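You operate a simulated robot arm through the tools that you are given. There is no shell and no other tool. Be economical: measure what you need, move in short steps, check, and stop when the job is done.

Carry out the task below with a simulated robot arm. There is one attempt and no reset: what you move stays moved.

TASK
Wind out as much wrap as the slip names, lock the roll and lay the dock on it.
Fine: take the brake off first; the wrap ends at the mark on the rule.

It is judged by the outcome, as a careful person would: the job done as asked, and still so three seconds after it is handed in. It fails if anything else is knocked over, pushed out of place, dropped, spilled or broken.

THE ROBOT
A 6-joint arm with a four-finger gripper on a trunk, on a base that drives. Base frame: it is fixed to the floor where the robot stands at the start and does not move with it; the origin is under the middle of the robot, x ahead of it, y to its left, z up; the surface under the hand at the start is at about z = 0.9. Readings come in m, degrees, newtons and seconds.
With the tool pointing down near the work surface it reaches from about 0.1 to 0.92 m from the robot's upright axis, wherever it stands. Its first joint turns from -166.0 to 166.0 degrees. Places, roughly: brake lever of the roll [0.6, 0, 1.1]; buckle lever [1.1, 1.1, 1.2]; charger with the blue ticket [1.25, 0.5, 1]; charger with the green ticket [1.5, 0.5, 1]; charger with the red ticket [1.25, 0.5, 1]; feed key [0.5, -0.9, 1]; heat dial [0.4, -0.9, 1.1]; hold-down bar [0.9, -0.4, 1.1]; loose end of the blue strap [1, 1.2, 1.2]; print key [0.4, -0.7, 1]; scan key [0.4, -1, 0.9]; switch of the label printer [0.3, -0.9, 1]; tilt tray [0.8, 0.7, 0.9]; top of the wrap on the bench [0.8, -0.5, 0.9]. Payload 3.43 kg.
The TCP is the grasp point between the finger pads, 0.03 m short of the fingertips. In the tool frame z runs along the fingers and y along their closing line. The gripper opens to 0.12 m. The gripper's body begins 0.085 m behind the TCP.
Orientation is that of the tool frame in the base frame, as a unit quaternion [x, y, z, w]. With the fingers straight down and closing along the base's y, the tool's x points along the base's -x, its y along +y and its z along -z.

THE INTERFACE
- The arm moves only by the tool send_rows. Its argument "targets" is a list of rows, each a list of 7 numbers: the shift along the tool's x, y, z in cm, then the turn, a rotation vector about the tool's x, y, z in degrees, then the opening, from 0 (shut) to 1 (fully open). In form: [[tx, ty, tz, ax, ay, az, fingers], ...]. A call has 1 to 8 rows; each row is the pose to reach, as a shift and turn from the pose commanded when the call began, along the tool's axes at that moment. Each row takes 0.2 s and may step no farther than 0.05 m and 8.6 degrees from the row before; otherwise, or with a gripper value out of range, the whole call is refused. Where a pose cannot be reached the arm comes as near as it can. A force on the tool above 40 N (or 10 N above the force at the start of the call, whichever is more), or a blocked arm, ends the call early, and 0.2 s more pass. Each finger halts on what it meets, pressing with about 32 N; the grip force reading is that of the motor and also rises with nothing between the fingers. The clock runs only during rows and for 0.2 s after the last one: add rows that repeat a pose to give the fingers time. The reply holds the time, the measured pose of the TCP, the force on the tool along the base axes, the opening and the grip force, in the units named above and with some noise, with the torque about the TCP (base axes, N m) and any sound that the robot's microphone picked up, and new pictures: "show" is both (left out), scene, wrist or none.
- Cameras (640 x 400 px; columns grow to the right, rows downward): "scene" is now at [0.0707, 0.1824, 1.6352]; the picture's right is [-0.18, -0.98, 0.00], its down [-0.30, 0.05, -0.95] and it looks along [0.94, -0.17, -0.31] (base axes); focal length 214 px, centre (320, 200). "wrist" rides on the gripper at [0.071, -0.017, -0.121] in the tool frame; the picture's right is [0.23, 0.97, 0.00], its down [-0.81, 0.19, -0.55] and it looks along [-0.54, 0.13, 0.83] (tool axes); focal length 275 px, centre (320, 200). There is no depth. A picture from a camera that has moved, and an enlarged one, comes with that camera's place and axes in the base frame and with its lens.
- lift_body(by): slides the trunk up (or, below 0, down) by that many m; the arm and the scene camera ride with it, the base frame stays. It gives what a move gives, with no picture.
- drive_base(legs): drives the robot by 1 to 6 legs, each [ahead, left, turn to the left] in m, m and degrees, along the robot's own axes; the way and the turn of a leg run together, so that a leg with both is an arc; at most 1.5 m and 180 degrees a leg. The arm and the cameras ride along, it lands a little off, and it stops where it bumps. It gives what a move gives, and a new picture of the scene camera.
- aim_head(pan, tilt): turns the head with the scene camera to pan (to the left, within 120 degrees either way) and tilt (down, from -29 to 69), counted from straight ahead of the robot. It gives what a move gives, and a new picture of the scene camera.
- zoom(camera, box): a new picture of the part [left, top, right, bottom] of that camera's present view, enlarged. It takes no simulated time.
- hand_in(): hands the job in; it is judged then, once.

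Work in short steps. Places have to be worked out from the pictures, the camera data and where the tool is seen: move nearer, look again, correct. Check each grasp and each placing, and mend what went wrong. You have 120 turns and 260 pictures in all, those below and enlarged ones among them. Open the gripper and draw the arm clear of the work before you hand the job in, unless the task says otherwise; then end with one line.

The tools are called as a command line: name --pt "numbers of a row" for each row, then --argument value for the rest, lists and objects as JSON in quotes. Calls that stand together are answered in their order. send_rows: Moves the arm, as the interface text tells. Its arguments: {"type":"object","properties":{"targets":{"type":"array"},"show":{"type":"string","enum":["both","scene","wrist","none"]}},"required":["targets"]} The other tools are called the same way: lift_body (by) slides the trunk up or down; drive_base (legs) drives the base; aim_head (pan, tilt) turns the head that bears the scene camera; zoom (camera, box) takes an enlarged picture of a part of a camera's view; hand_in () hands the job in.

At the start:

```text
time_s: 0.0
tcp_pos: [0.4927, 0.0374, 1.4656]
tcp_rot: [0.0, 1.0, 0.0, 0.0]
wrist_force: [-0.4, 0.1, 0.7]
torque: [-0.01, 0.03, -0.01]
opening: 0.1197
finger_force: 0.2
trunk travel left (down, up): [-0.175, 0.365]
robot x, y, heading: [0.0035, -0.0011, 0.1]
head pan, tilt: [-77.4, 62.2]
```

scene: 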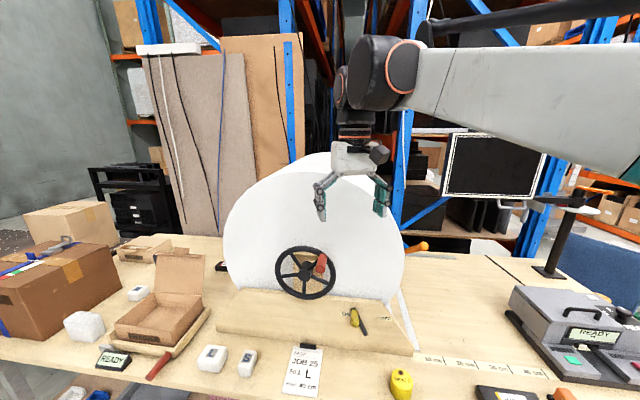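
wrist: 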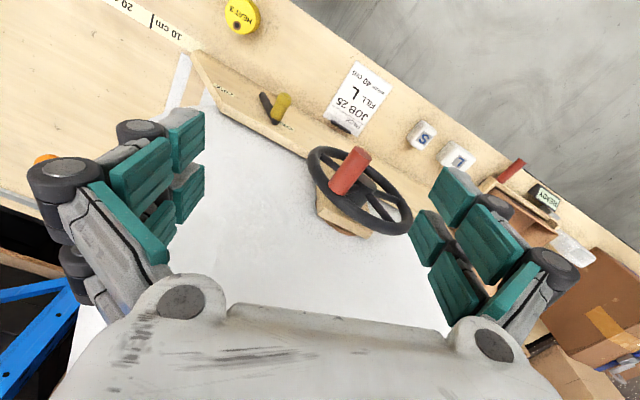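

The slip reads roughly "JOB 25, FILL L, wrap 40 cm?". I zoom to read it and to see the roll's brake, wheel and rule.

zoom --camera "scene" --box '[270, 335, 340, 400]'

zoom --camera "scene" --box '[200, 230, 520, 400]'

zoom --camera "wrist" --box '[100, 0, 420, 200]'

```text
6.15 times, centred on (305, 368) of scene
camera zoom: at [0.0707, 0.1824, 1.6352], right [-0.18, -0.98, 0.0], down [-0.3, 0.05, -0.95], along [0.94, -0.17, -0.31], focal length 1320 px, centre (412, -831)
```

zoom: 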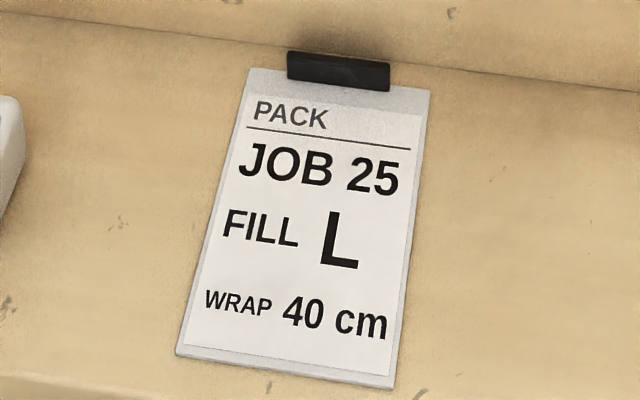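

```text
2.00 times, centred on (360, 315) of scene
camera zoom: at [0.0707, 0.1824, 1.6352], right [-0.18, -0.98, 0.0], down [-0.3, 0.05, -0.95], along [0.94, -0.17, -0.31], focal length 429 px, centre (240, -30)
```

zoom: 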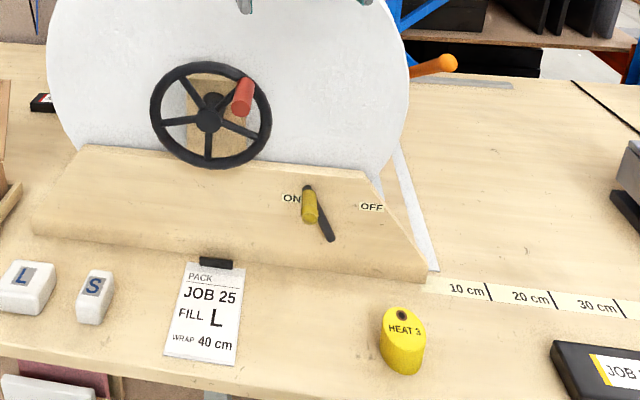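

```text
2.00 times, centred on (260, 100) of wrist
camera zoom: at [0.4226, 0.0202, 1.5856], right [-0.23, 0.97, 0.0], down [0.81, 0.19, 0.55], along [0.54, 0.13, -0.83], focal length 551 px, centre (440, 400)
```

zoom: 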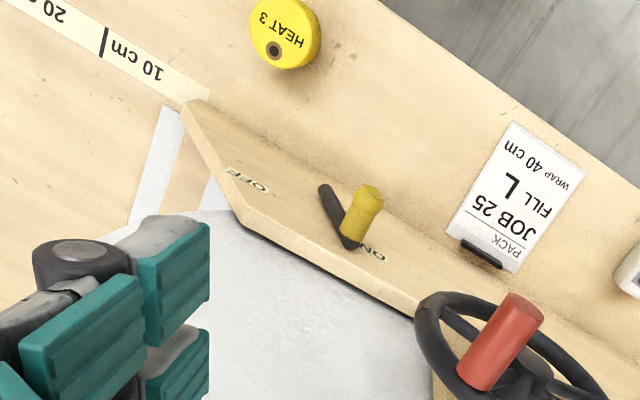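

The slip says 40 cm of wrap. The brake lever stands near ON. I look around for the rule, the hold-down bar and whatever "the dock" is.

aim_head --pan -50 --tilt 35

aim_head --pan 25 --tilt 25

```text
time_s: 0.9
tcp_pos: [0.4928, 0.0374, 1.4643]
tcp_rot: [0.0, 1.0, 0.0, 0.0]
wrist_force: [0.3, 0.5, 0.0]
torque: [-0.02, 0.0, 0.02]
opening: 0.1201
finger_force: 0.0
trunk travel left (down, up): [-0.175, 0.365]
robot x, y, heading: [0.0017, 0.0009, 0.3]
head pan, tilt: [-50.0, 35.0]
camera scene: at [0.0708, 0.1829, 1.6347], right [-0.17, -0.98, 0.0], down [-0.31, 0.05, -0.95], along [0.94, -0.17, -0.31], focal length 214 px, centre (320, 200)
```

scene: 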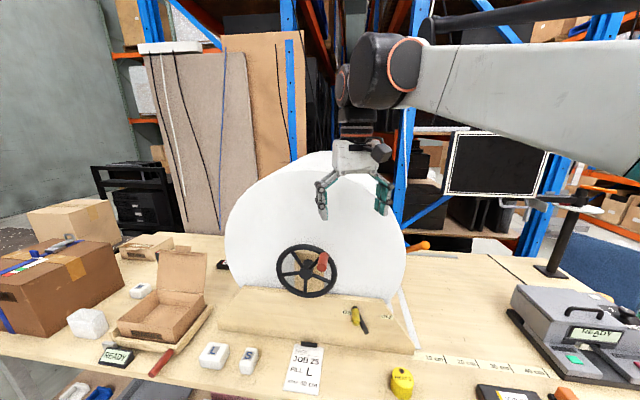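

```text
time_s: 2.4
tcp_pos: [0.4926, 0.0371, 1.4653]
tcp_rot: [0.0, 1.0, 0.0, 0.0]
wrist_force: [0.2, 0.6, 0.3]
torque: [0.03, 0.03, 0.03]
opening: 0.1197
finger_force: 0.1
trunk travel left (down, up): [-0.175, 0.365]
robot x, y, heading: [0.0032, -0.0021, 0.1]
head pan, tilt: [25.0, 25.0]
camera scene: at [0.0625, 0.2381, 1.6235], right [0.42, -0.91, 0.0], down [-0.38, -0.18, -0.91], along [0.82, 0.38, -0.42], focal length 214 px, centre (320, 200)
```

scene: 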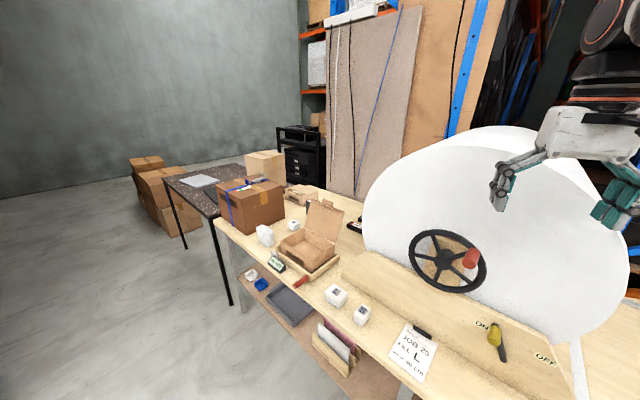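

The first aim seems not to have taken in the picture. I aim to the right to see the rule and bar.

aim_head --pan -40 --tilt 30

```text
time_s: 3.8
tcp_pos: [0.4929, 0.0378, 1.4646]
tcp_rot: [0.0, 1.0, 0.001, 0.0]
wrist_force: [0.1, 0.8, 0.0]
torque: [0.0, -0.04, 0.01]
opening: 0.1195
finger_force: 0.1
trunk travel left (down, up): [-0.175, 0.365]
robot x, y, heading: [0.0009, 0.0, 0.3]
head pan, tilt: [-40.0, 30.0]
camera scene: at [0.0691, 0.1855, 1.6194], right [-0.15, -0.99, 0.0], down [-0.46, 0.07, -0.89], along [0.88, -0.13, -0.46], focal length 214 px, centre (320, 200)
```

scene: 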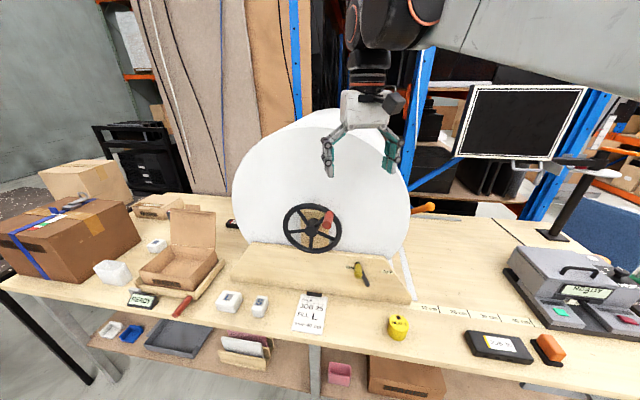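

This gives a decent view. I zoom on the rule, bar and printer region.

zoom --camera "scene" --box '[380, 190, 640, 370]'

zoom --camera "scene" --box '[380, 190, 480, 260]'

zoom --camera "scene" --box '[80, 190, 260, 330]'

```text
2.22 times, centred on (510, 280) of scene
camera zoom: at [0.0691, 0.1855, 1.6194], right [-0.15, -0.99, 0.0], down [-0.46, 0.07, -0.89], along [0.88, -0.13, -0.46], focal length 477 px, centre (-102, 22)
```

zoom: 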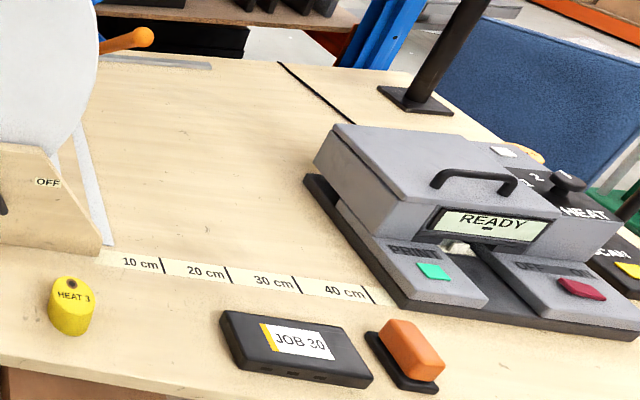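

```text
5.71 times, centred on (430, 225) of scene
camera zoom: at [0.0691, 0.1855, 1.6194], right [-0.15, -0.99, 0.0], down [-0.46, 0.07, -0.89], along [0.88, -0.13, -0.46], focal length 1226 px, centre (-309, 57)
```

zoom: 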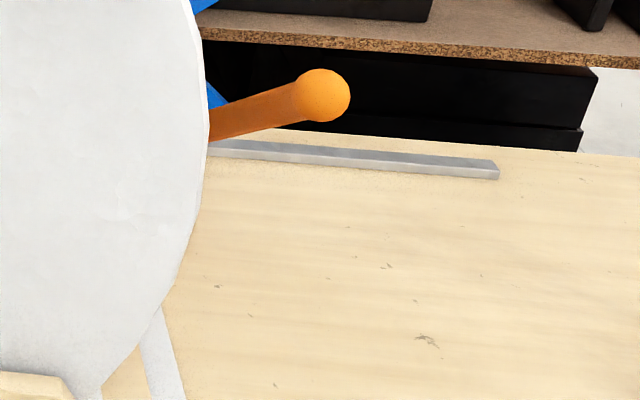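

```text
2.86 times, centred on (170, 260) of scene
camera zoom: at [0.0691, 0.1855, 1.6194], right [-0.15, -0.99, 0.0], down [-0.46, 0.07, -0.89], along [0.88, -0.13, -0.46], focal length 613 px, centre (749, 29)
```

zoom: 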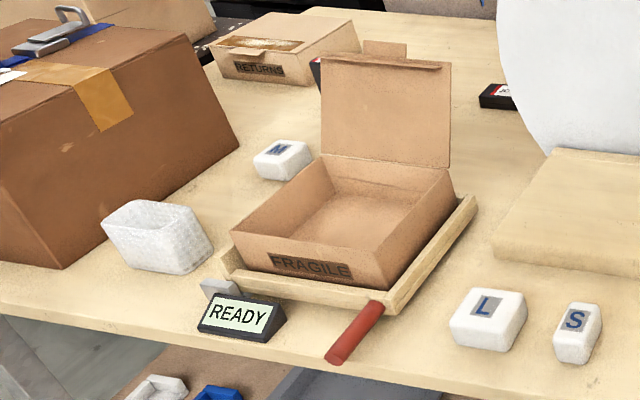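

I believe the bench is turned about 18° clockwise: rule zero near (0.54,-0.22), the 40 cm mark near (0.415,-0.61). I back off and shift right, squaring up with the bench, to see behind the roll.

drive_base --legs '[[-0.3, 0, 0], [0, 0, -18], [0, -0.5, 0]]'

```text
time_s: 9.3
tcp_pos: [0.033, -0.5947, 1.4648]
tcp_rot: [0.152, 0.988, -0.001, 0.0]
wrist_force: [-0.7, -0.7, -0.3]
torque: [0.02, 0.01, -0.01]
opening: 0.1196
finger_force: 0.0
trunk travel left (down, up): [-0.175, 0.365]
robot x, y, heading: [-0.4477, -0.4803, -17.6]
head pan, tilt: [-40.0, 30.0]
camera scene: at [-0.3271, -0.3247, 1.6188], right [-0.44, -0.9, 0.0], down [-0.42, 0.21, -0.88], along [0.79, -0.39, -0.47], focal length 214 px, centre (320, 200)
```

scene: 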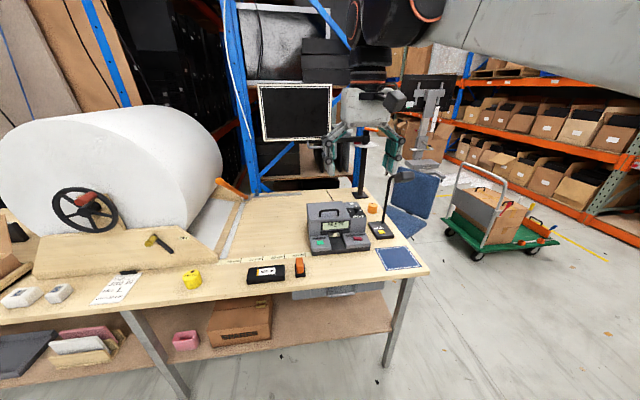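

Now I see the roll from its right side. Zoom there.

zoom --camera "scene" --box '[150, 160, 290, 290]'

zoom --camera "scene" --box '[230, 190, 440, 290]'

zoom --camera "scene" --box '[0, 170, 220, 310]'

```text
3.08 times, centred on (220, 225) of scene
camera zoom: at [-0.3271, -0.3247, 1.6188], right [-0.44, -0.9, 0.0], down [-0.42, 0.21, -0.88], along [0.79, -0.39, -0.47], focal length 660 px, centre (628, 123)
```

zoom: 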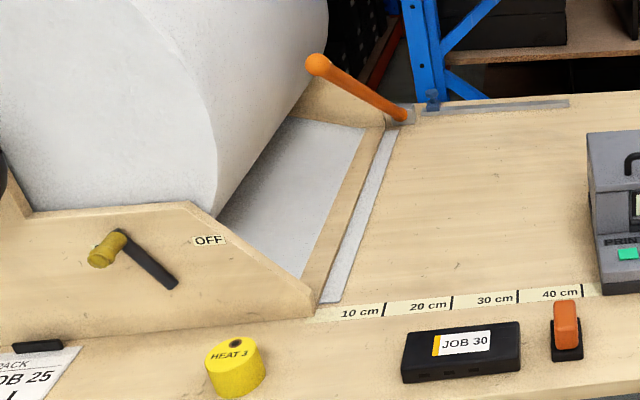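

```text
3.05 times, centred on (335, 240) of scene
camera zoom: at [-0.3271, -0.3247, 1.6188], right [-0.44, -0.9, 0.0], down [-0.42, 0.21, -0.88], along [0.79, -0.39, -0.47], focal length 654 px, centre (274, 78)
```

zoom: 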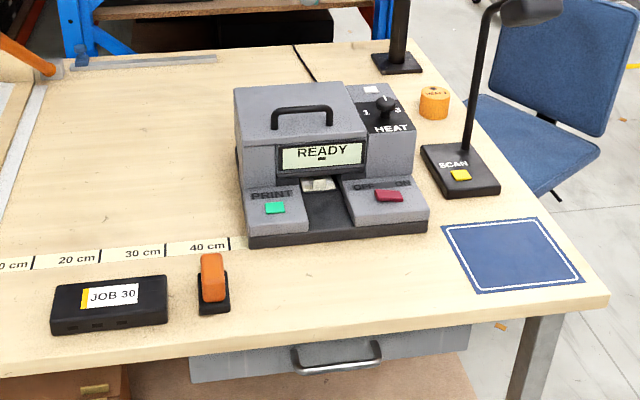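

```text
2.86 times, centred on (110, 240) of scene
camera zoom: at [-0.3271, -0.3247, 1.6188], right [-0.44, -0.9, 0.0], down [-0.42, 0.21, -0.88], along [0.79, -0.39, -0.47], focal length 613 px, centre (920, 86)
```

zoom: 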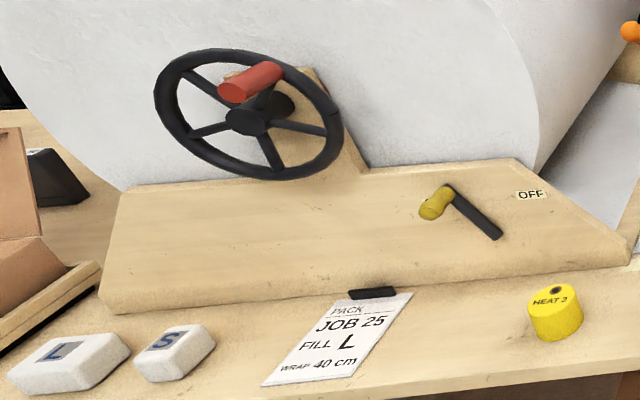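

There is a black box by the rule with a "JOB 30" ticket, and the chargers (docks) carry coloured tickets. The dock is presumably the one whose ticket reads JOB 25, to be laid on the wrap. I drive left to read the other tickets.

drive_base --legs '[[0, 1.4, 0], [0.1, 0, 0]]'

aim_head --pan 0 --tilt 30

```text
time_s: 17.1
tcp_pos: [0.5527, 0.7166, 1.4646]
tcp_rot: [0.154, 0.988, 0.0, 0.0]
wrist_force: [0.1, -0.1, 0.3]
torque: [0.02, 0.04, 0.0]
opening: 0.1199
finger_force: 0.1
trunk travel left (down, up): [-0.175, 0.365]
robot x, y, heading: [0.0697, 0.8296, -17.7]
head pan, tilt: [-40.0, 30.0]
camera scene: at [0.1949, 0.9869, 1.6178], right [-0.44, -0.9, 0.0], down [-0.43, 0.21, -0.88], along [0.79, -0.38, -0.48], focal length 214 px, centre (320, 200)
```

scene: 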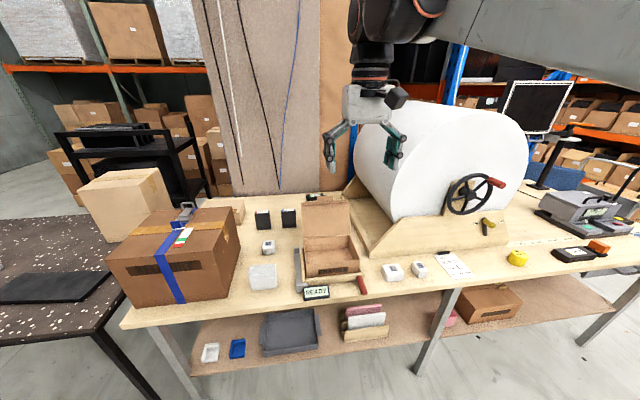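

```text
time_s: 18.2
tcp_pos: [0.5511, 0.7187, 1.4651]
tcp_rot: [0.154, 0.988, 0.0, -0.001]
wrist_force: [-0.2, -0.7, -0.4]
torque: [-0.01, -0.01, 0.01]
opening: 0.1198
finger_force: 0.0
trunk travel left (down, up): [-0.175, 0.365]
robot x, y, heading: [0.0715, 0.83, -18.0]
head pan, tilt: [0.0, 30.0]
camera scene: at [0.1979, 0.9995, 1.6156], right [-0.3, -0.95, 0.0], down [-0.48, 0.15, -0.87], along [0.82, -0.26, -0.5], focal length 214 px, centre (320, 200)
```

scene: 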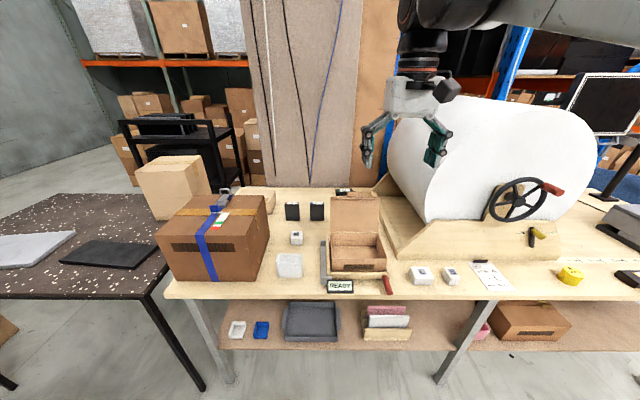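

zoom --camera "scene" --box '[270, 175, 370, 240]'

zoom --camera "scene" --box '[325, 180, 385, 220]'

zoom --camera "scene" --box '[0, 200, 180, 300]'

```text
6.15 times, centred on (320, 208) of scene
camera zoom: at [0.1979, 0.9995, 1.6156], right [-0.3, -0.95, 0.0], down [-0.48, 0.15, -0.87], along [0.82, -0.26, -0.5], focal length 1320 px, centre (320, 154)
```

zoom: 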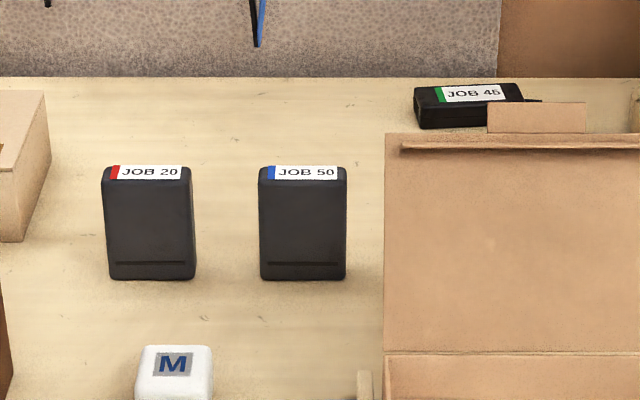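

```text
10.00 times, centred on (355, 200) of scene
camera zoom: at [0.1979, 0.9995, 1.6156], right [-0.3, -0.95, 0.0], down [-0.48, 0.15, -0.87], along [0.82, -0.26, -0.5], focal length 2145 px, centre (-30, 200)
```

zoom: 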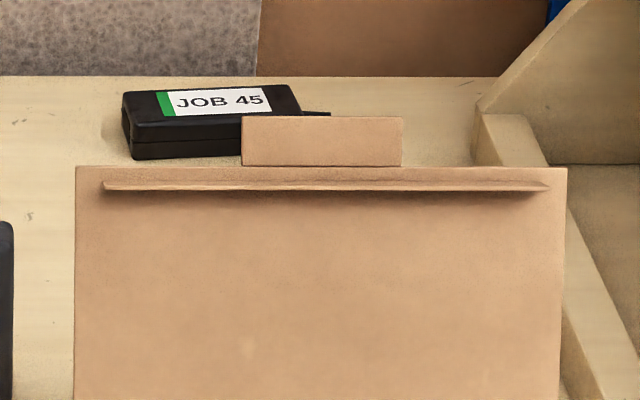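

```text
3.56 times, centred on (90, 250) of scene
camera zoom: at [0.1979, 0.9995, 1.6156], right [-0.3, -0.95, 0.0], down [-0.48, 0.15, -0.87], along [0.82, -0.26, -0.5], focal length 763 px, centre (1138, 22)
```

zoom: 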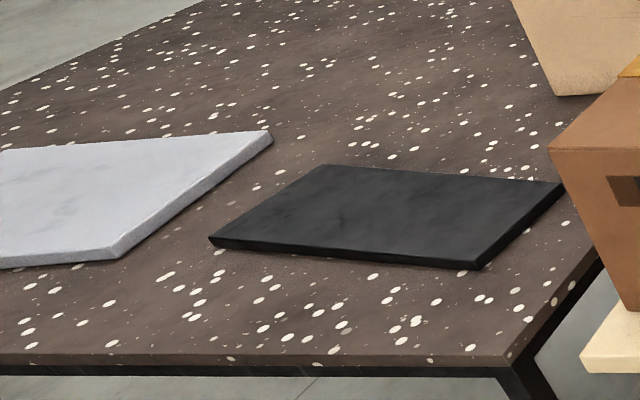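

The tickets read JOB 20, 50 and 45 on the chargers. The box with ports (JOB 30) by the rule is the only docking station, so that is "the dock". Its place is on the wound-out wrap. I now drive back in front of the roll, squared to the bench.

drive_base --legs '[[0, -0.6, 0]]'

zoom --camera "wrist" --box '[0, 0, 640, 400]'

```text
time_s: 21.5
tcp_pos: [0.3673, 0.1473, 1.4655]
tcp_rot: [0.16, 0.987, 0.0, 0.0]
wrist_force: [0.5, 0.0, -1.4]
torque: [0.01, 0.01, -0.01]
opening: 0.12
finger_force: 0.0
trunk travel left (down, up): [-0.175, 0.365]
robot x, y, heading: [-0.1157, 0.2664, -18.4]
head pan, tilt: [0.0, 30.0]
camera scene: at [0.0158, 0.433, 1.6156], right [-0.31, -0.95, 0.0], down [-0.47, 0.16, -0.87], along [0.82, -0.27, -0.5], focal length 214 px, centre (320, 200)
```

scene: 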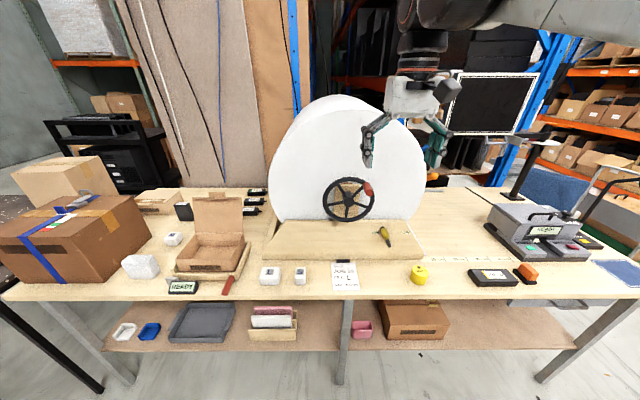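

```text
1.00 times, centred on (320, 200) of wrist (not enlarged: the box is as wide or as high as the picture)
camera zoom: at [0.295, 0.153, 1.5856], right [0.09, 1.0, 0.0], down [0.83, -0.07, 0.55], along [0.55, -0.05, -0.83], focal length 275 px, centre (320, 200)
```

zoom: 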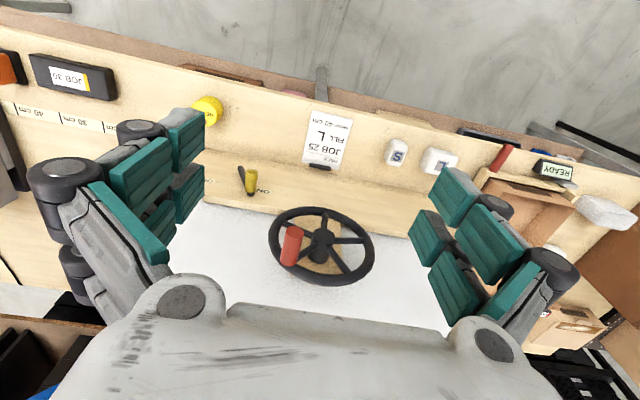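

Zoom for precise bearings on wheel, handle and brake from both cameras.

zoom --camera "scene" --box '[300, 165, 430, 265]'

zoom --camera "wrist" --box '[220, 150, 400, 290]'

```text
4.00 times, centred on (365, 215) of scene
camera zoom: at [0.0158, 0.433, 1.6156], right [-0.31, -0.95, 0.0], down [-0.47, 0.16, -0.87], along [0.82, -0.27, -0.5], focal length 858 px, centre (140, 140)
```

zoom: 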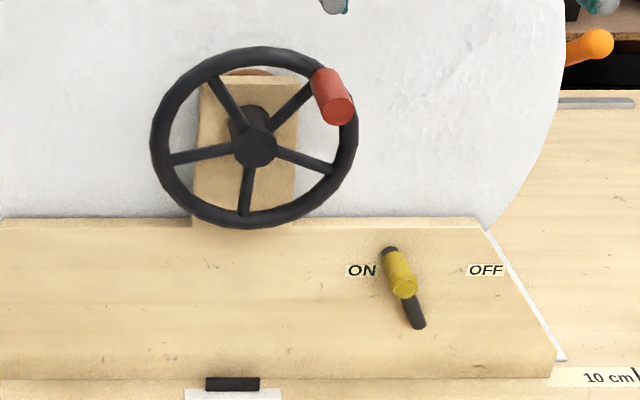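

```text
2.86 times, centred on (310, 220) of wrist
camera zoom: at [0.295, 0.153, 1.5856], right [0.09, 1.0, 0.0], down [0.83, -0.07, 0.55], along [0.55, -0.05, -0.83], focal length 786 px, centre (349, 143)
```

zoom: 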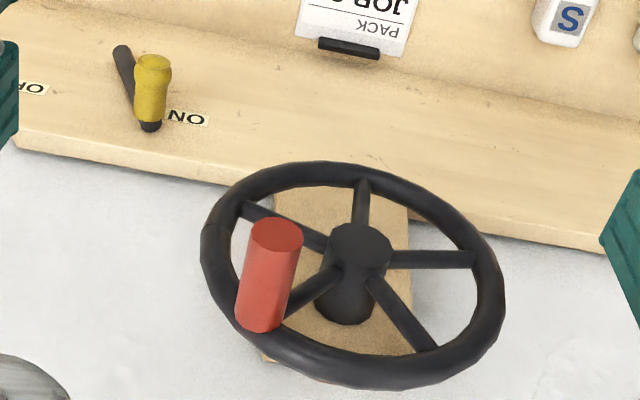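

Triangulated in bench axes (u right, v back, yaw −18°): hub (−0.313, 0.526, 1.238), red handle tip (−0.258, 0.482, 1.296), brake knob (−0.16, 0.525–0.573, 1.08). I pitch the tool toward horizontal for working on these.

send_rows --pt "-1 0 0 0 -8.5 0 0.5" --pt "-2 0 0 0 -17 0 0.5" --pt "-3 0 0 0 -25.5 0 0.5" --pt "-4 0 0 0 -34 0 0.5" --pt "-5 0 0 0 -42.5 0 0.5" --pt "-5 0 0 0 -51 0 0.5" --pt "-5 0 0 0 -59.5 0 0.5" --pt "-5 0 0 0 -68 0 0.5" --show "both"

```text
time_s: 23.3
tcp_pos: [0.4152, 0.1319, 1.4649]
tcp_rot: [0.131, 0.818, -0.089, 0.553]
wrist_force: [0.7, 0.3, -0.1]
torque: [0.0, 0.03, 0.01]
opening: 0.0599
finger_force: 0.0
trunk travel left (down, up): [-0.175, 0.365]
robot x, y, heading: [-0.1097, 0.2697, -18.5]
head pan, tilt: [0.0, 30.0]
camera scene: at [0.0158, 0.4334, 1.6156], right [-0.31, -0.95, 0.0], down [-0.47, 0.16, -0.87], along [0.82, -0.27, -0.5], focal length 214 px, centre (320, 200)
camera wrist: at [0.2789, 0.1588, 1.4438], right [0.22, 0.95, -0.21], down [-0.14, 0.25, 0.96], along [0.96, -0.18, 0.19], focal length 275 px, centre (320, 200)
```

scene: 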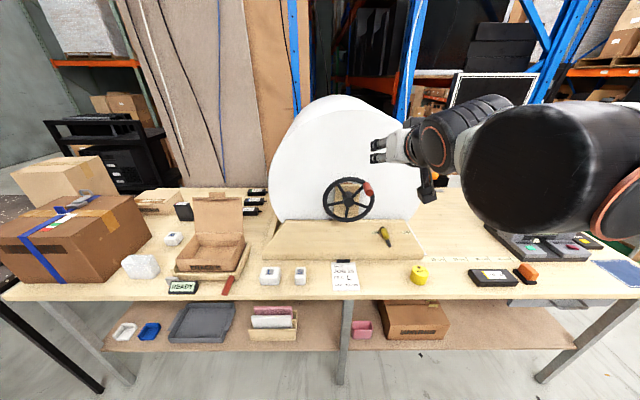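
wrist: 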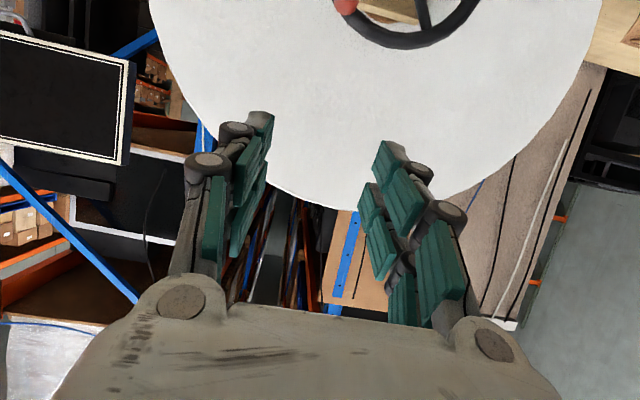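

Good; I finish to horizontal while lowering to the brake knob's height, staying in front at v≈0.35.

send_rows --pt "4.4 -1.1 1.8 0 -4 0 0.5" --pt "8.8 -2.2 3.6 0 -8 0 0.5" --pt "13.2 -3.4 5.4 0 -12 0 0.5" --pt "17.6 -4.5 7.2 0 -16 0 0.5" --pt "22 -5.7 9 0 -20 0 0.5" --pt "26.4 -6.8 10.8 0 -22 0 0.5" --pt "30.8 -8 12.6 0 -22 0 0.5" --pt "35.2 -9 14.4 0 -22 0 0.5"

```text
time_s: 25.1
tcp_pos: [0.4162, 0.0351, 1.2132]
tcp_rot: [0.112, 0.699, -0.112, 0.697]
wrist_force: [-0.7, 0.2, 0.0]
torque: [0.06, 0.01, 0.0]
opening: 0.06
finger_force: 0.1
out of reach, approached as far as the arm can: row 6, 7, 8
trunk travel left (down, up): [-0.175, 0.365]
robot x, y, heading: [-0.1165, 0.2682, -18.2]
head pan, tilt: [0.0, 30.0]
camera scene: at [0.0154, 0.4335, 1.6156], right [-0.31, -0.95, 0.0], down [-0.47, 0.16, -0.87], along [0.82, -0.27, -0.5], focal length 214 px, centre (320, 200)
camera wrist: at [0.2973, 0.0571, 1.1414], right [0.3, 0.92, -0.23], down [-0.46, 0.35, 0.81], along [0.83, -0.14, 0.54], focal length 275 px, centre (320, 200)
```

scene: 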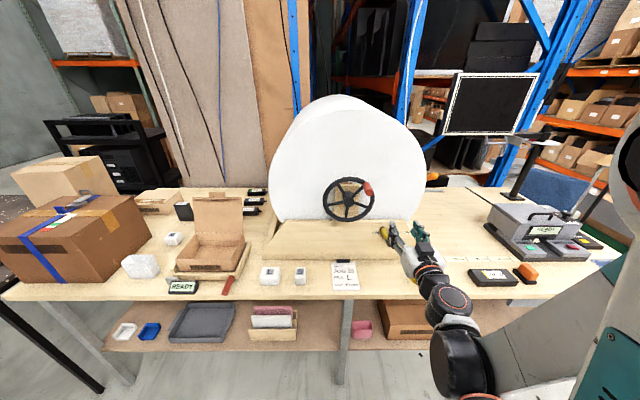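
wrist: 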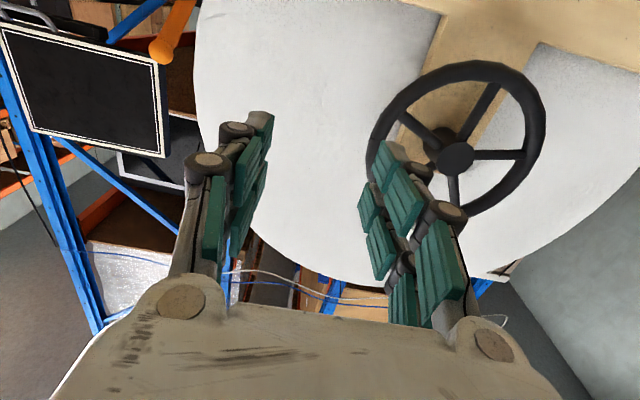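

The arm bottoms out at z≈1.21; I lower the trunk by 0.14 m to bring the tool to the knob's height.

lift_body --by -0.14

send_rows --pt "0 0 0 0 0 0 0.5"

```text
time_s: 26.8
tcp_pos: [0.4165, 0.0357, 1.0726]
tcp_rot: [0.112, 0.7, -0.112, 0.697]
wrist_force: [0.0, -0.5, -0.4]
torque: [-0.01, 0.03, 0.01]
opening: 0.0601
finger_force: 0.1
trunk travel left (down, up): [-0.035, 0.505]
robot x, y, heading: [-0.1133, 0.265, -17.9]
head pan, tilt: [0.0, 30.0]
```

```text
time_s: 27.2
tcp_pos: [0.4156, 0.0351, 1.0722]
tcp_rot: [0.112, 0.699, -0.112, 0.697]
wrist_force: [-0.3, -0.1, -0.2]
torque: [-0.04, 0.0, 0.01]
opening: 0.0598
finger_force: 0.0
trunk travel left (down, up): [-0.035, 0.505]
robot x, y, heading: [-0.1145, 0.2662, -18.3]
head pan, tilt: [0.0, 30.0]
camera scene: at [0.0159, 0.4334, 1.4756], right [-0.31, -0.95, 0.0], down [-0.47, 0.16, -0.87], along [0.82, -0.27, -0.5], focal length 214 px, centre (320, 200)
camera wrist: at [0.2975, 0.0572, 1.0014], right [0.3, 0.92, -0.23], down [-0.46, 0.35, 0.81], along [0.83, -0.14, 0.54], focal length 275 px, centre (320, 200)
```

scene: 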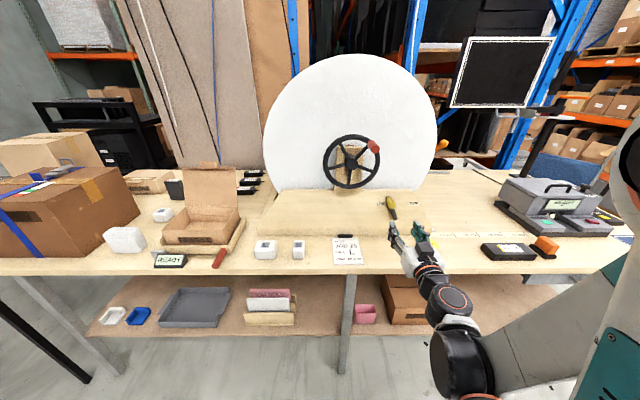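
wrist: 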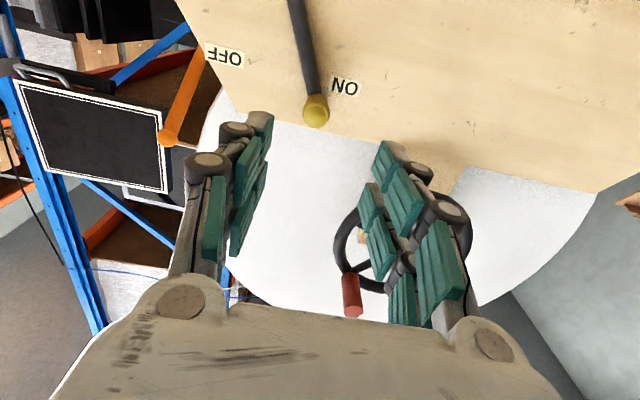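

The knob lies right on the tool axis, about 14 cm ahead. I advance straight along the tool axis with fingers straddling it.

send_rows --pt "0 -0.2 4.8 0 0 0 0.5" --pt "0 -0.3 9.6 0 0 0 0.5" --pt "0 -0.3 12.5 0 0 0 0.5" --pt "0 -0.3 14.5 0 0 0 0.5"

```text
time_s: 28.2
tcp_pos: [0.5545, -0.0131, 1.0715]
tcp_rot: [0.112, 0.699, -0.112, 0.697]
wrist_force: [0.6, 0.3, -0.5]
torque: [0.0, 0.01, -0.02]
opening: 0.0599
finger_force: 0.1
trunk travel left (down, up): [-0.035, 0.505]
robot x, y, heading: [-0.1135, 0.2706, -18.3]
head pan, tilt: [0.0, 30.0]
camera scene: at [0.0159, 0.4334, 1.4756], right [-0.31, -0.95, 0.0], down [-0.47, 0.16, -0.87], along [0.82, -0.27, -0.5], focal length 214 px, centre (320, 200)
camera wrist: at [0.4356, 0.0088, 1.0006], right [0.3, 0.92, -0.23], down [-0.46, 0.36, 0.81], along [0.83, -0.14, 0.54], focal length 275 px, centre (320, 200)
```

scene: 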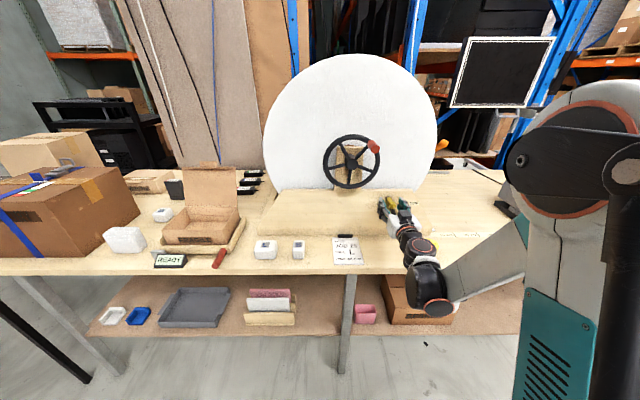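
wrist: 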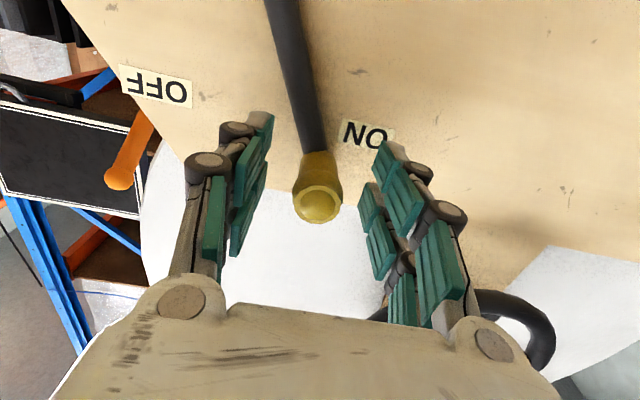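

Knob is between the fingers. I narrow the fingers and push right along the arc toward OFF.

send_rows --pt "0 0 0 0 0 0 0.32" --pt "0 -1.5 0 0 0 0 0.32" --pt "-0.8 -3 0 0 0 0 0.32" --pt "-1.2 -4.5 0 0 0 0 0.32" --pt "-1.2 -6 0 0 0 0 0.32" --pt "-1.0 -7.5 0 0 0 0 0.32" --pt "-0.6 -9 0 0 0 0 0.32" --pt "-0.2 -10 0 0 0 0 0.32"

```text
time_s: 30.0
tcp_pos: [0.5266, -0.094, 1.0772]
tcp_rot: [0.106, 0.7, -0.104, 0.699]
wrist_force: [3.0, 17.9, 9.8]
torque: [0.16, -0.38, 0.58]
opening: 0.0491
finger_force: 9.2
trunk travel left (down, up): [-0.035, 0.505]
robot x, y, heading: [-0.1142, 0.2696, -18.0]
head pan, tilt: [0.0, 30.0]
stopped in row 8: the force on the tool passed its limit at 47 N (the readings are from after the stop); the commanded pose is now the measured one
camera scene: at [0.0153, 0.4371, 1.4754], right [-0.31, -0.95, 0.0], down [-0.48, 0.15, -0.87], along [0.82, -0.27, -0.5], focal length 214 px, centre (320, 200)
camera wrist: at [0.4078, -0.075, 1.0056], right [0.29, 0.93, -0.23], down [-0.47, 0.34, 0.81], along [0.83, -0.13, 0.54], focal length 275 px, centre (320, 200)
```

scene: 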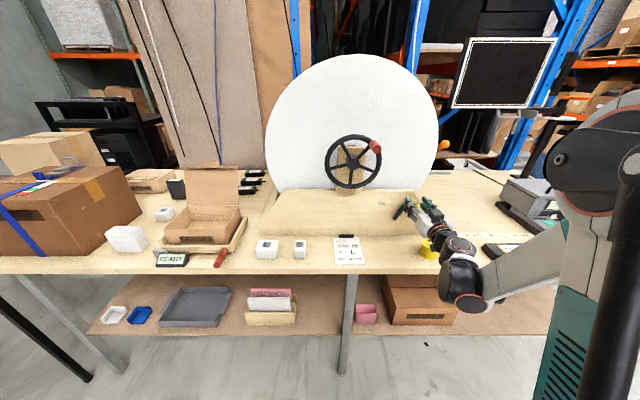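
wrist: 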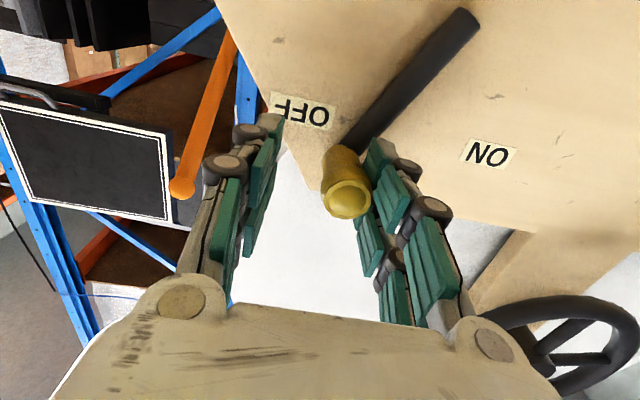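

The lever has come to its stop at OFF. I ease off, open and retreat.

send_rows --pt "0 0.6 0 0 0 0 0.5" --pt "0 0.8 -3 0 0 0 0.6" --pt "0 0.8 -7 0 0 0 0.6" --pt "0 0.8 -11 0 0 0 0.5" --pt "0 0.8 -15 0 0 0 0.5" --show "both"

```text
time_s: 31.2
tcp_pos: [0.3854, -0.046, 1.0776]
tcp_rot: [0.11, 0.7, -0.107, 0.698]
wrist_force: [-0.1, 0.3, 0.2]
torque: [0.01, -0.02, -0.02]
opening: 0.0601
finger_force: 0.1
trunk travel left (down, up): [-0.035, 0.505]
robot x, y, heading: [-0.1129, 0.2694, -18.1]
head pan, tilt: [0.0, 30.0]
camera scene: at [0.0159, 0.434, 1.4756], right [-0.31, -0.95, 0.0], down [-0.48, 0.16, -0.87], along [0.82, -0.27, -0.5], focal length 214 px, centre (320, 200)
camera wrist: at [0.2662, -0.0255, 1.0062], right [0.29, 0.93, -0.23], down [-0.47, 0.35, 0.81], along [0.83, -0.13, 0.54], focal length 275 px, centre (320, 200)
```

scene: 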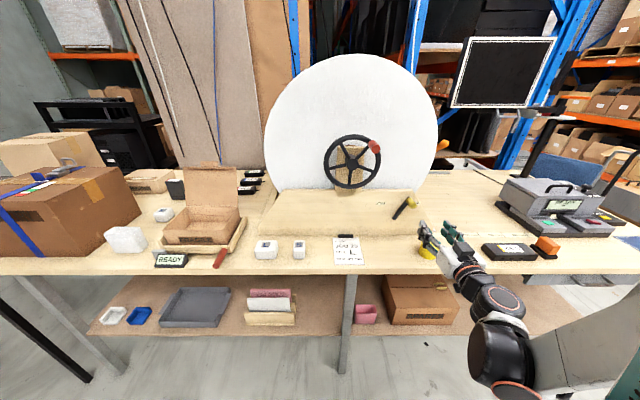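
wrist: 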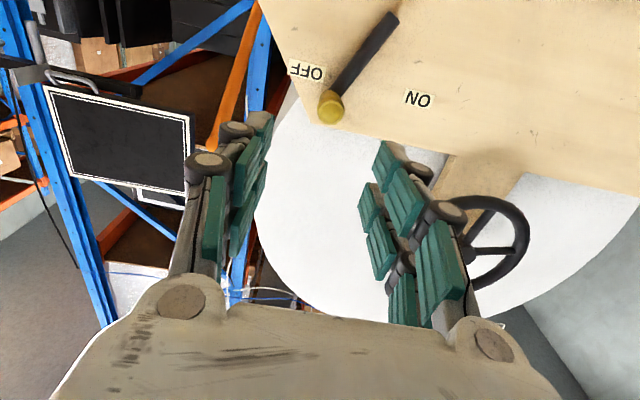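

Brake is off. Now I raise the trunk to the handle's height and move left in front of the red handle.

lift_body --by 0.22

send_rows --pt "0 4.5 0 0 0 0 0.5" --pt "0 9 0 0 0 0 0.5" --pt "0 13.5 0 0 0 0 0.5" --pt "0 18.2 0 0 0 0 0.5"

```text
time_s: 33.5
tcp_pos: [0.3852, -0.0472, 1.2975]
tcp_rot: [0.109, 0.7, -0.107, 0.698]
wrist_force: [-0.1, 1.0, 0.4]
torque: [-0.01, 0.0, 0.02]
opening: 0.0598
finger_force: 0.1
trunk travel left (down, up): [-0.255, 0.285]
robot x, y, heading: [-0.1105, 0.2656, -18.0]
head pan, tilt: [0.0, 30.0]
```

```text
time_s: 34.5
tcp_pos: [0.441, 0.1277, 1.2971]
tcp_rot: [0.109, 0.7, -0.107, 0.698]
wrist_force: [-0.7, -0.1, -0.4]
torque: [0.02, -0.02, -0.05]
opening: 0.0598
finger_force: 0.2
trunk travel left (down, up): [-0.255, 0.285]
robot x, y, heading: [-0.1119, 0.2682, -18.0]
head pan, tilt: [0.0, 30.0]
camera scene: at [0.0161, 0.4349, 1.6954], right [-0.31, -0.95, 0.0], down [-0.48, 0.16, -0.87], along [0.82, -0.27, -0.5], focal length 214 px, centre (320, 200)
camera wrist: at [0.3221, 0.1485, 1.2262], right [0.29, 0.93, -0.23], down [-0.47, 0.35, 0.81], along [0.83, -0.13, 0.54], focal length 275 px, centre (320, 200)
```

scene: 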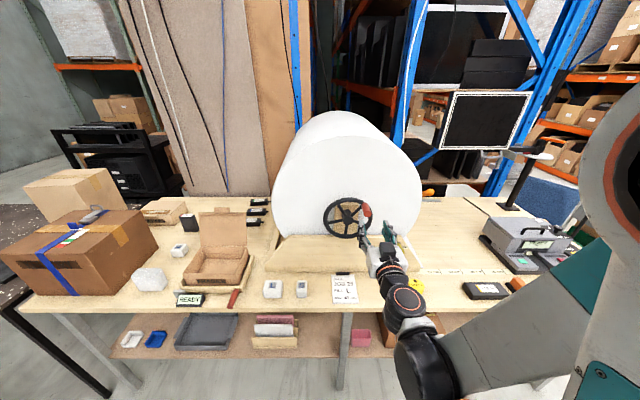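
wrist: 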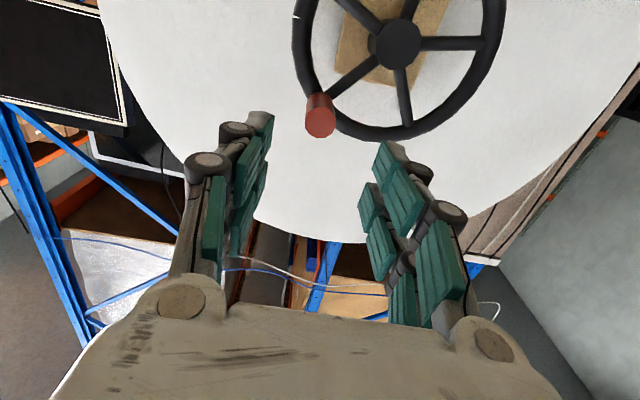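

Handle is on the tool axis about 10 cm ahead. I advance 12 cm and close on it.

send_rows --pt "0 0 4 0 0 0 0.5" --pt "0 0 8 0 0 0 0.5" --pt "0 0 10.5 0 0 0 0.5" --pt "0 0 12 0 0 0 0.5" --pt "0 0 12 0 0 0 0.2" --pt "0 0 12 0 0 0 0.1"

```text
time_s: 35.9
tcp_pos: [0.5564, 0.0912, 1.2962]
tcp_rot: [0.109, 0.699, -0.108, 0.698]
wrist_force: [2.8, 1.9, -5.2]
torque: [0.03, 0.08, -0.05]
opening: 0.0248
finger_force: 45.2
trunk travel left (down, up): [-0.255, 0.285]
robot x, y, heading: [-0.1128, 0.2659, -18.1]
head pan, tilt: [0.0, 30.0]
camera scene: at [0.0168, 0.4342, 1.6954], right [-0.31, -0.95, 0.0], down [-0.48, 0.16, -0.87], along [0.82, -0.27, -0.5], focal length 214 px, centre (320, 200)
camera wrist: at [0.4373, 0.1113, 1.2254], right [0.29, 0.93, -0.23], down [-0.47, 0.35, 0.81], along [0.83, -0.13, 0.54], focal length 275 px, centre (320, 200)
```

scene: 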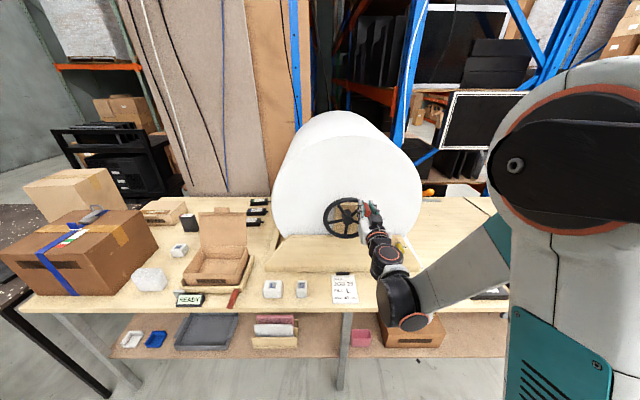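
wrist: 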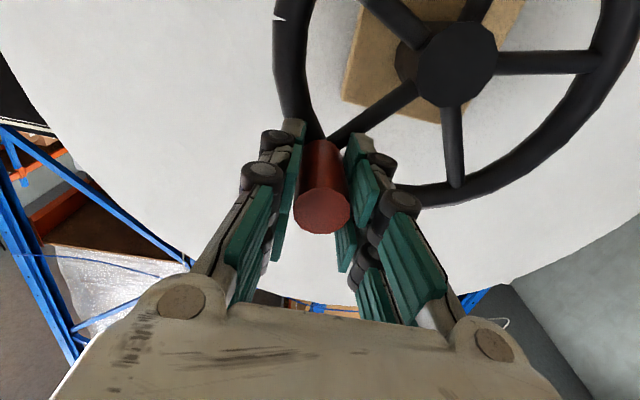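

Handle gripped. First test: turn the wheel 16° counter-clockwise (bottom of roll toward the rule) following its circle, and watch the wrap.

send_rows --pt "-0.7 0.86 0 0 0 -8 0.1" --pt "-1.27 1.81 0 0 0 -16 0.1"

zoom --camera "scene" --box '[370, 180, 530, 300]'

```text
time_s: 36.7
tcp_pos: [0.5622, 0.1107, 1.3079]
tcp_rot: [0.009, 0.709, -0.202, 0.676]
wrist_force: [0.8, 5.6, -24.8]
torque: [0.02, 0.52, -0.15]
opening: 0.0239
finger_force: 44.9
trunk travel left (down, up): [-0.255, 0.285]
robot x, y, heading: [-0.1134, 0.2638, -17.8]
head pan, tilt: [0.0, 30.0]
stopped in row 2: the force on the tool passed its limit at 41 N (the readings are from after the stop); the commanded pose is now the measured one
camera scene: at [0.0184, 0.4344, 1.6953], right [-0.31, -0.95, 0.0], down [-0.48, 0.16, -0.87], along [0.82, -0.27, -0.5], focal length 214 px, centre (320, 200)
camera wrist: at [0.4377, 0.1118, 1.2452], right [0.26, 0.83, -0.49], down [-0.4, 0.55, 0.73], along [0.88, 0.01, 0.48], focal length 275 px, centre (320, 200)
```

scene: 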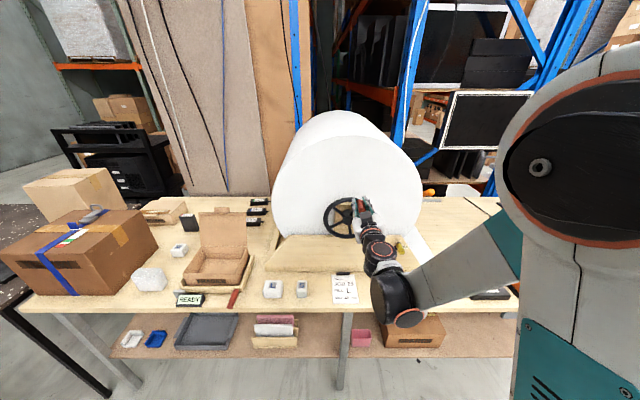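
wrist: 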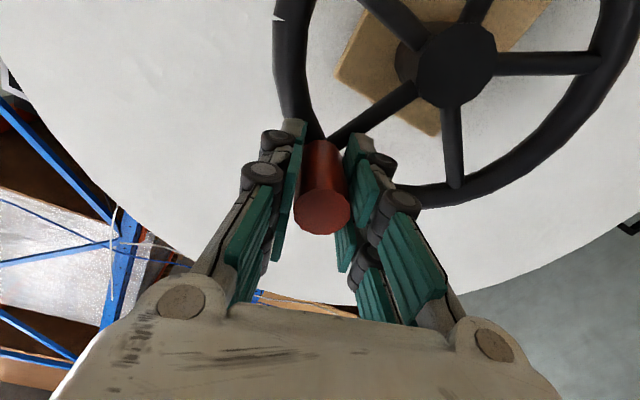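

```text
3.33 times, centred on (450, 240) of scene
camera zoom: at [0.0184, 0.4344, 1.6953], right [-0.31, -0.95, 0.0], down [-0.48, 0.16, -0.87], along [0.82, -0.27, -0.5], focal length 715 px, centre (-113, 67)
```

zoom: 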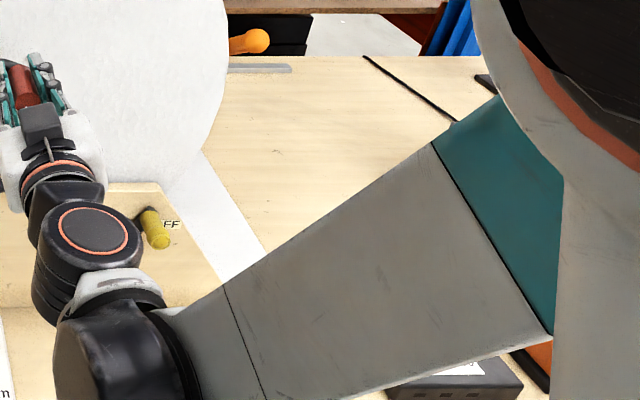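

The wrap fed out to the right, so the direction is right. The force reads radially outward; I correct the centre estimate to (−0.311, 1.230), r≈0.084, and continue 16°.

send_rows --pt "0.06 0.05 0 0 0 0 0.1" --pt "-0.27 0.53 0 0 0 -4 0.1" --pt "-0.6 1.02 0 0 0 -8 0.1" --pt "-0.87 1.54 0 0 0 -12 0.1" --pt "-1.12 2.07 0 0 0 -16 0.1" --show "wrist"

```text
time_s: 37.9
tcp_pos: [0.569, 0.1296, 1.3138]
tcp_rot: [-0.089, 0.703, -0.295, 0.641]
wrist_force: [11.4, -4.4, -4.0]
torque: [0.12, 0.06, -0.35]
opening: 0.0239
finger_force: 44.8
trunk travel left (down, up): [-0.255, 0.285]
robot x, y, heading: [-0.1125, 0.2685, -18.4]
head pan, tilt: [0.0, 30.0]
camera wrist: at [0.4393, 0.1163, 1.2633], right [0.21, 0.67, -0.71], down [-0.35, 0.73, 0.59], along [0.91, 0.12, 0.39], focal length 275 px, centre (320, 200)
```

wrist: 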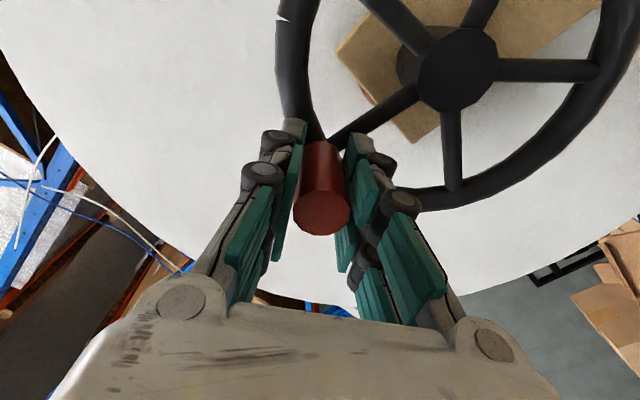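

Forces are small now, good tracking. Continue another 24° (total ≈56°), then check the wrap edge.

send_rows --pt "-0.35 0.47 0.03 0 0 -4 0.1" --pt "-0.66 0.97 0.05 0 0 -8 0.1" --pt "-0.94 1.48 0.05 0 0 -12 0.1" --pt "-1.18 2.02 0.05 0 0 -16 0.1" --pt "-1.38 2.57 0.05 0 0 -20 0.1" --pt "-1.55 3.13 0.05 0 0 -24 0.1" --show "scene"

zoom --camera "scene" --box '[370, 180, 530, 300]'

```text
time_s: 39.1
tcp_pos: [0.5776, 0.1556, 1.3144]
tcp_rot: [-0.204, 0.677, -0.398, 0.584]
wrist_force: [7.3, -2.1, 12.6]
torque: [-0.3, -0.37, -0.03]
opening: 0.0238
finger_force: 45.0
trunk travel left (down, up): [-0.255, 0.285]
robot x, y, heading: [-0.1124, 0.2703, -18.1]
head pan, tilt: [0.0, 30.0]
stopped in row 5: the force on the tool passed its limit at 44 N (the readings are from after the stop); the commanded pose is now the measured one
camera scene: at [0.0159, 0.4339, 1.6955], right [-0.31, -0.95, 0.0], down [-0.48, 0.16, -0.87], along [0.82, -0.27, -0.5], focal length 214 px, centre (320, 200)
```

scene: 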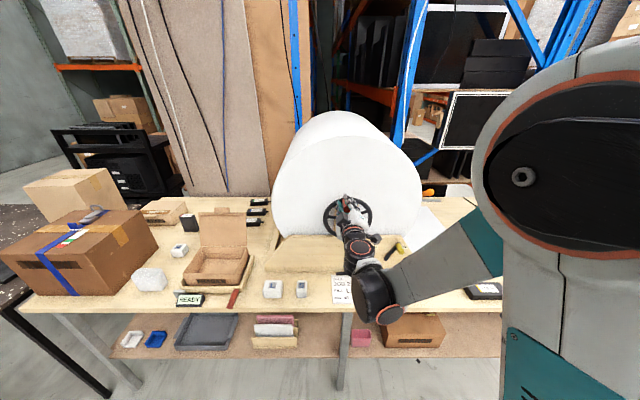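

```text
3.33 times, centred on (450, 240) of scene
camera zoom: at [0.0159, 0.4339, 1.6955], right [-0.31, -0.95, 0.0], down [-0.48, 0.16, -0.87], along [0.82, -0.27, -0.5], focal length 715 px, centre (-113, 67)
```

zoom: 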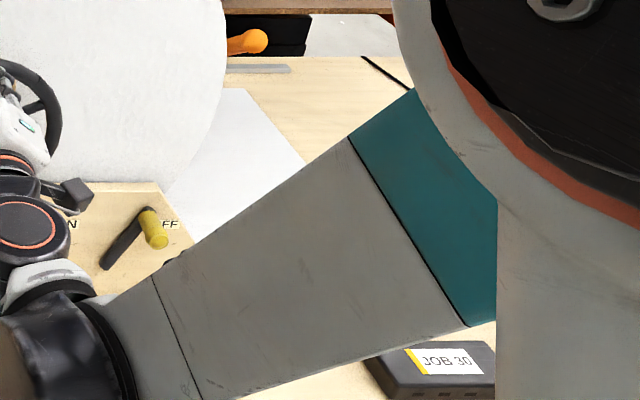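

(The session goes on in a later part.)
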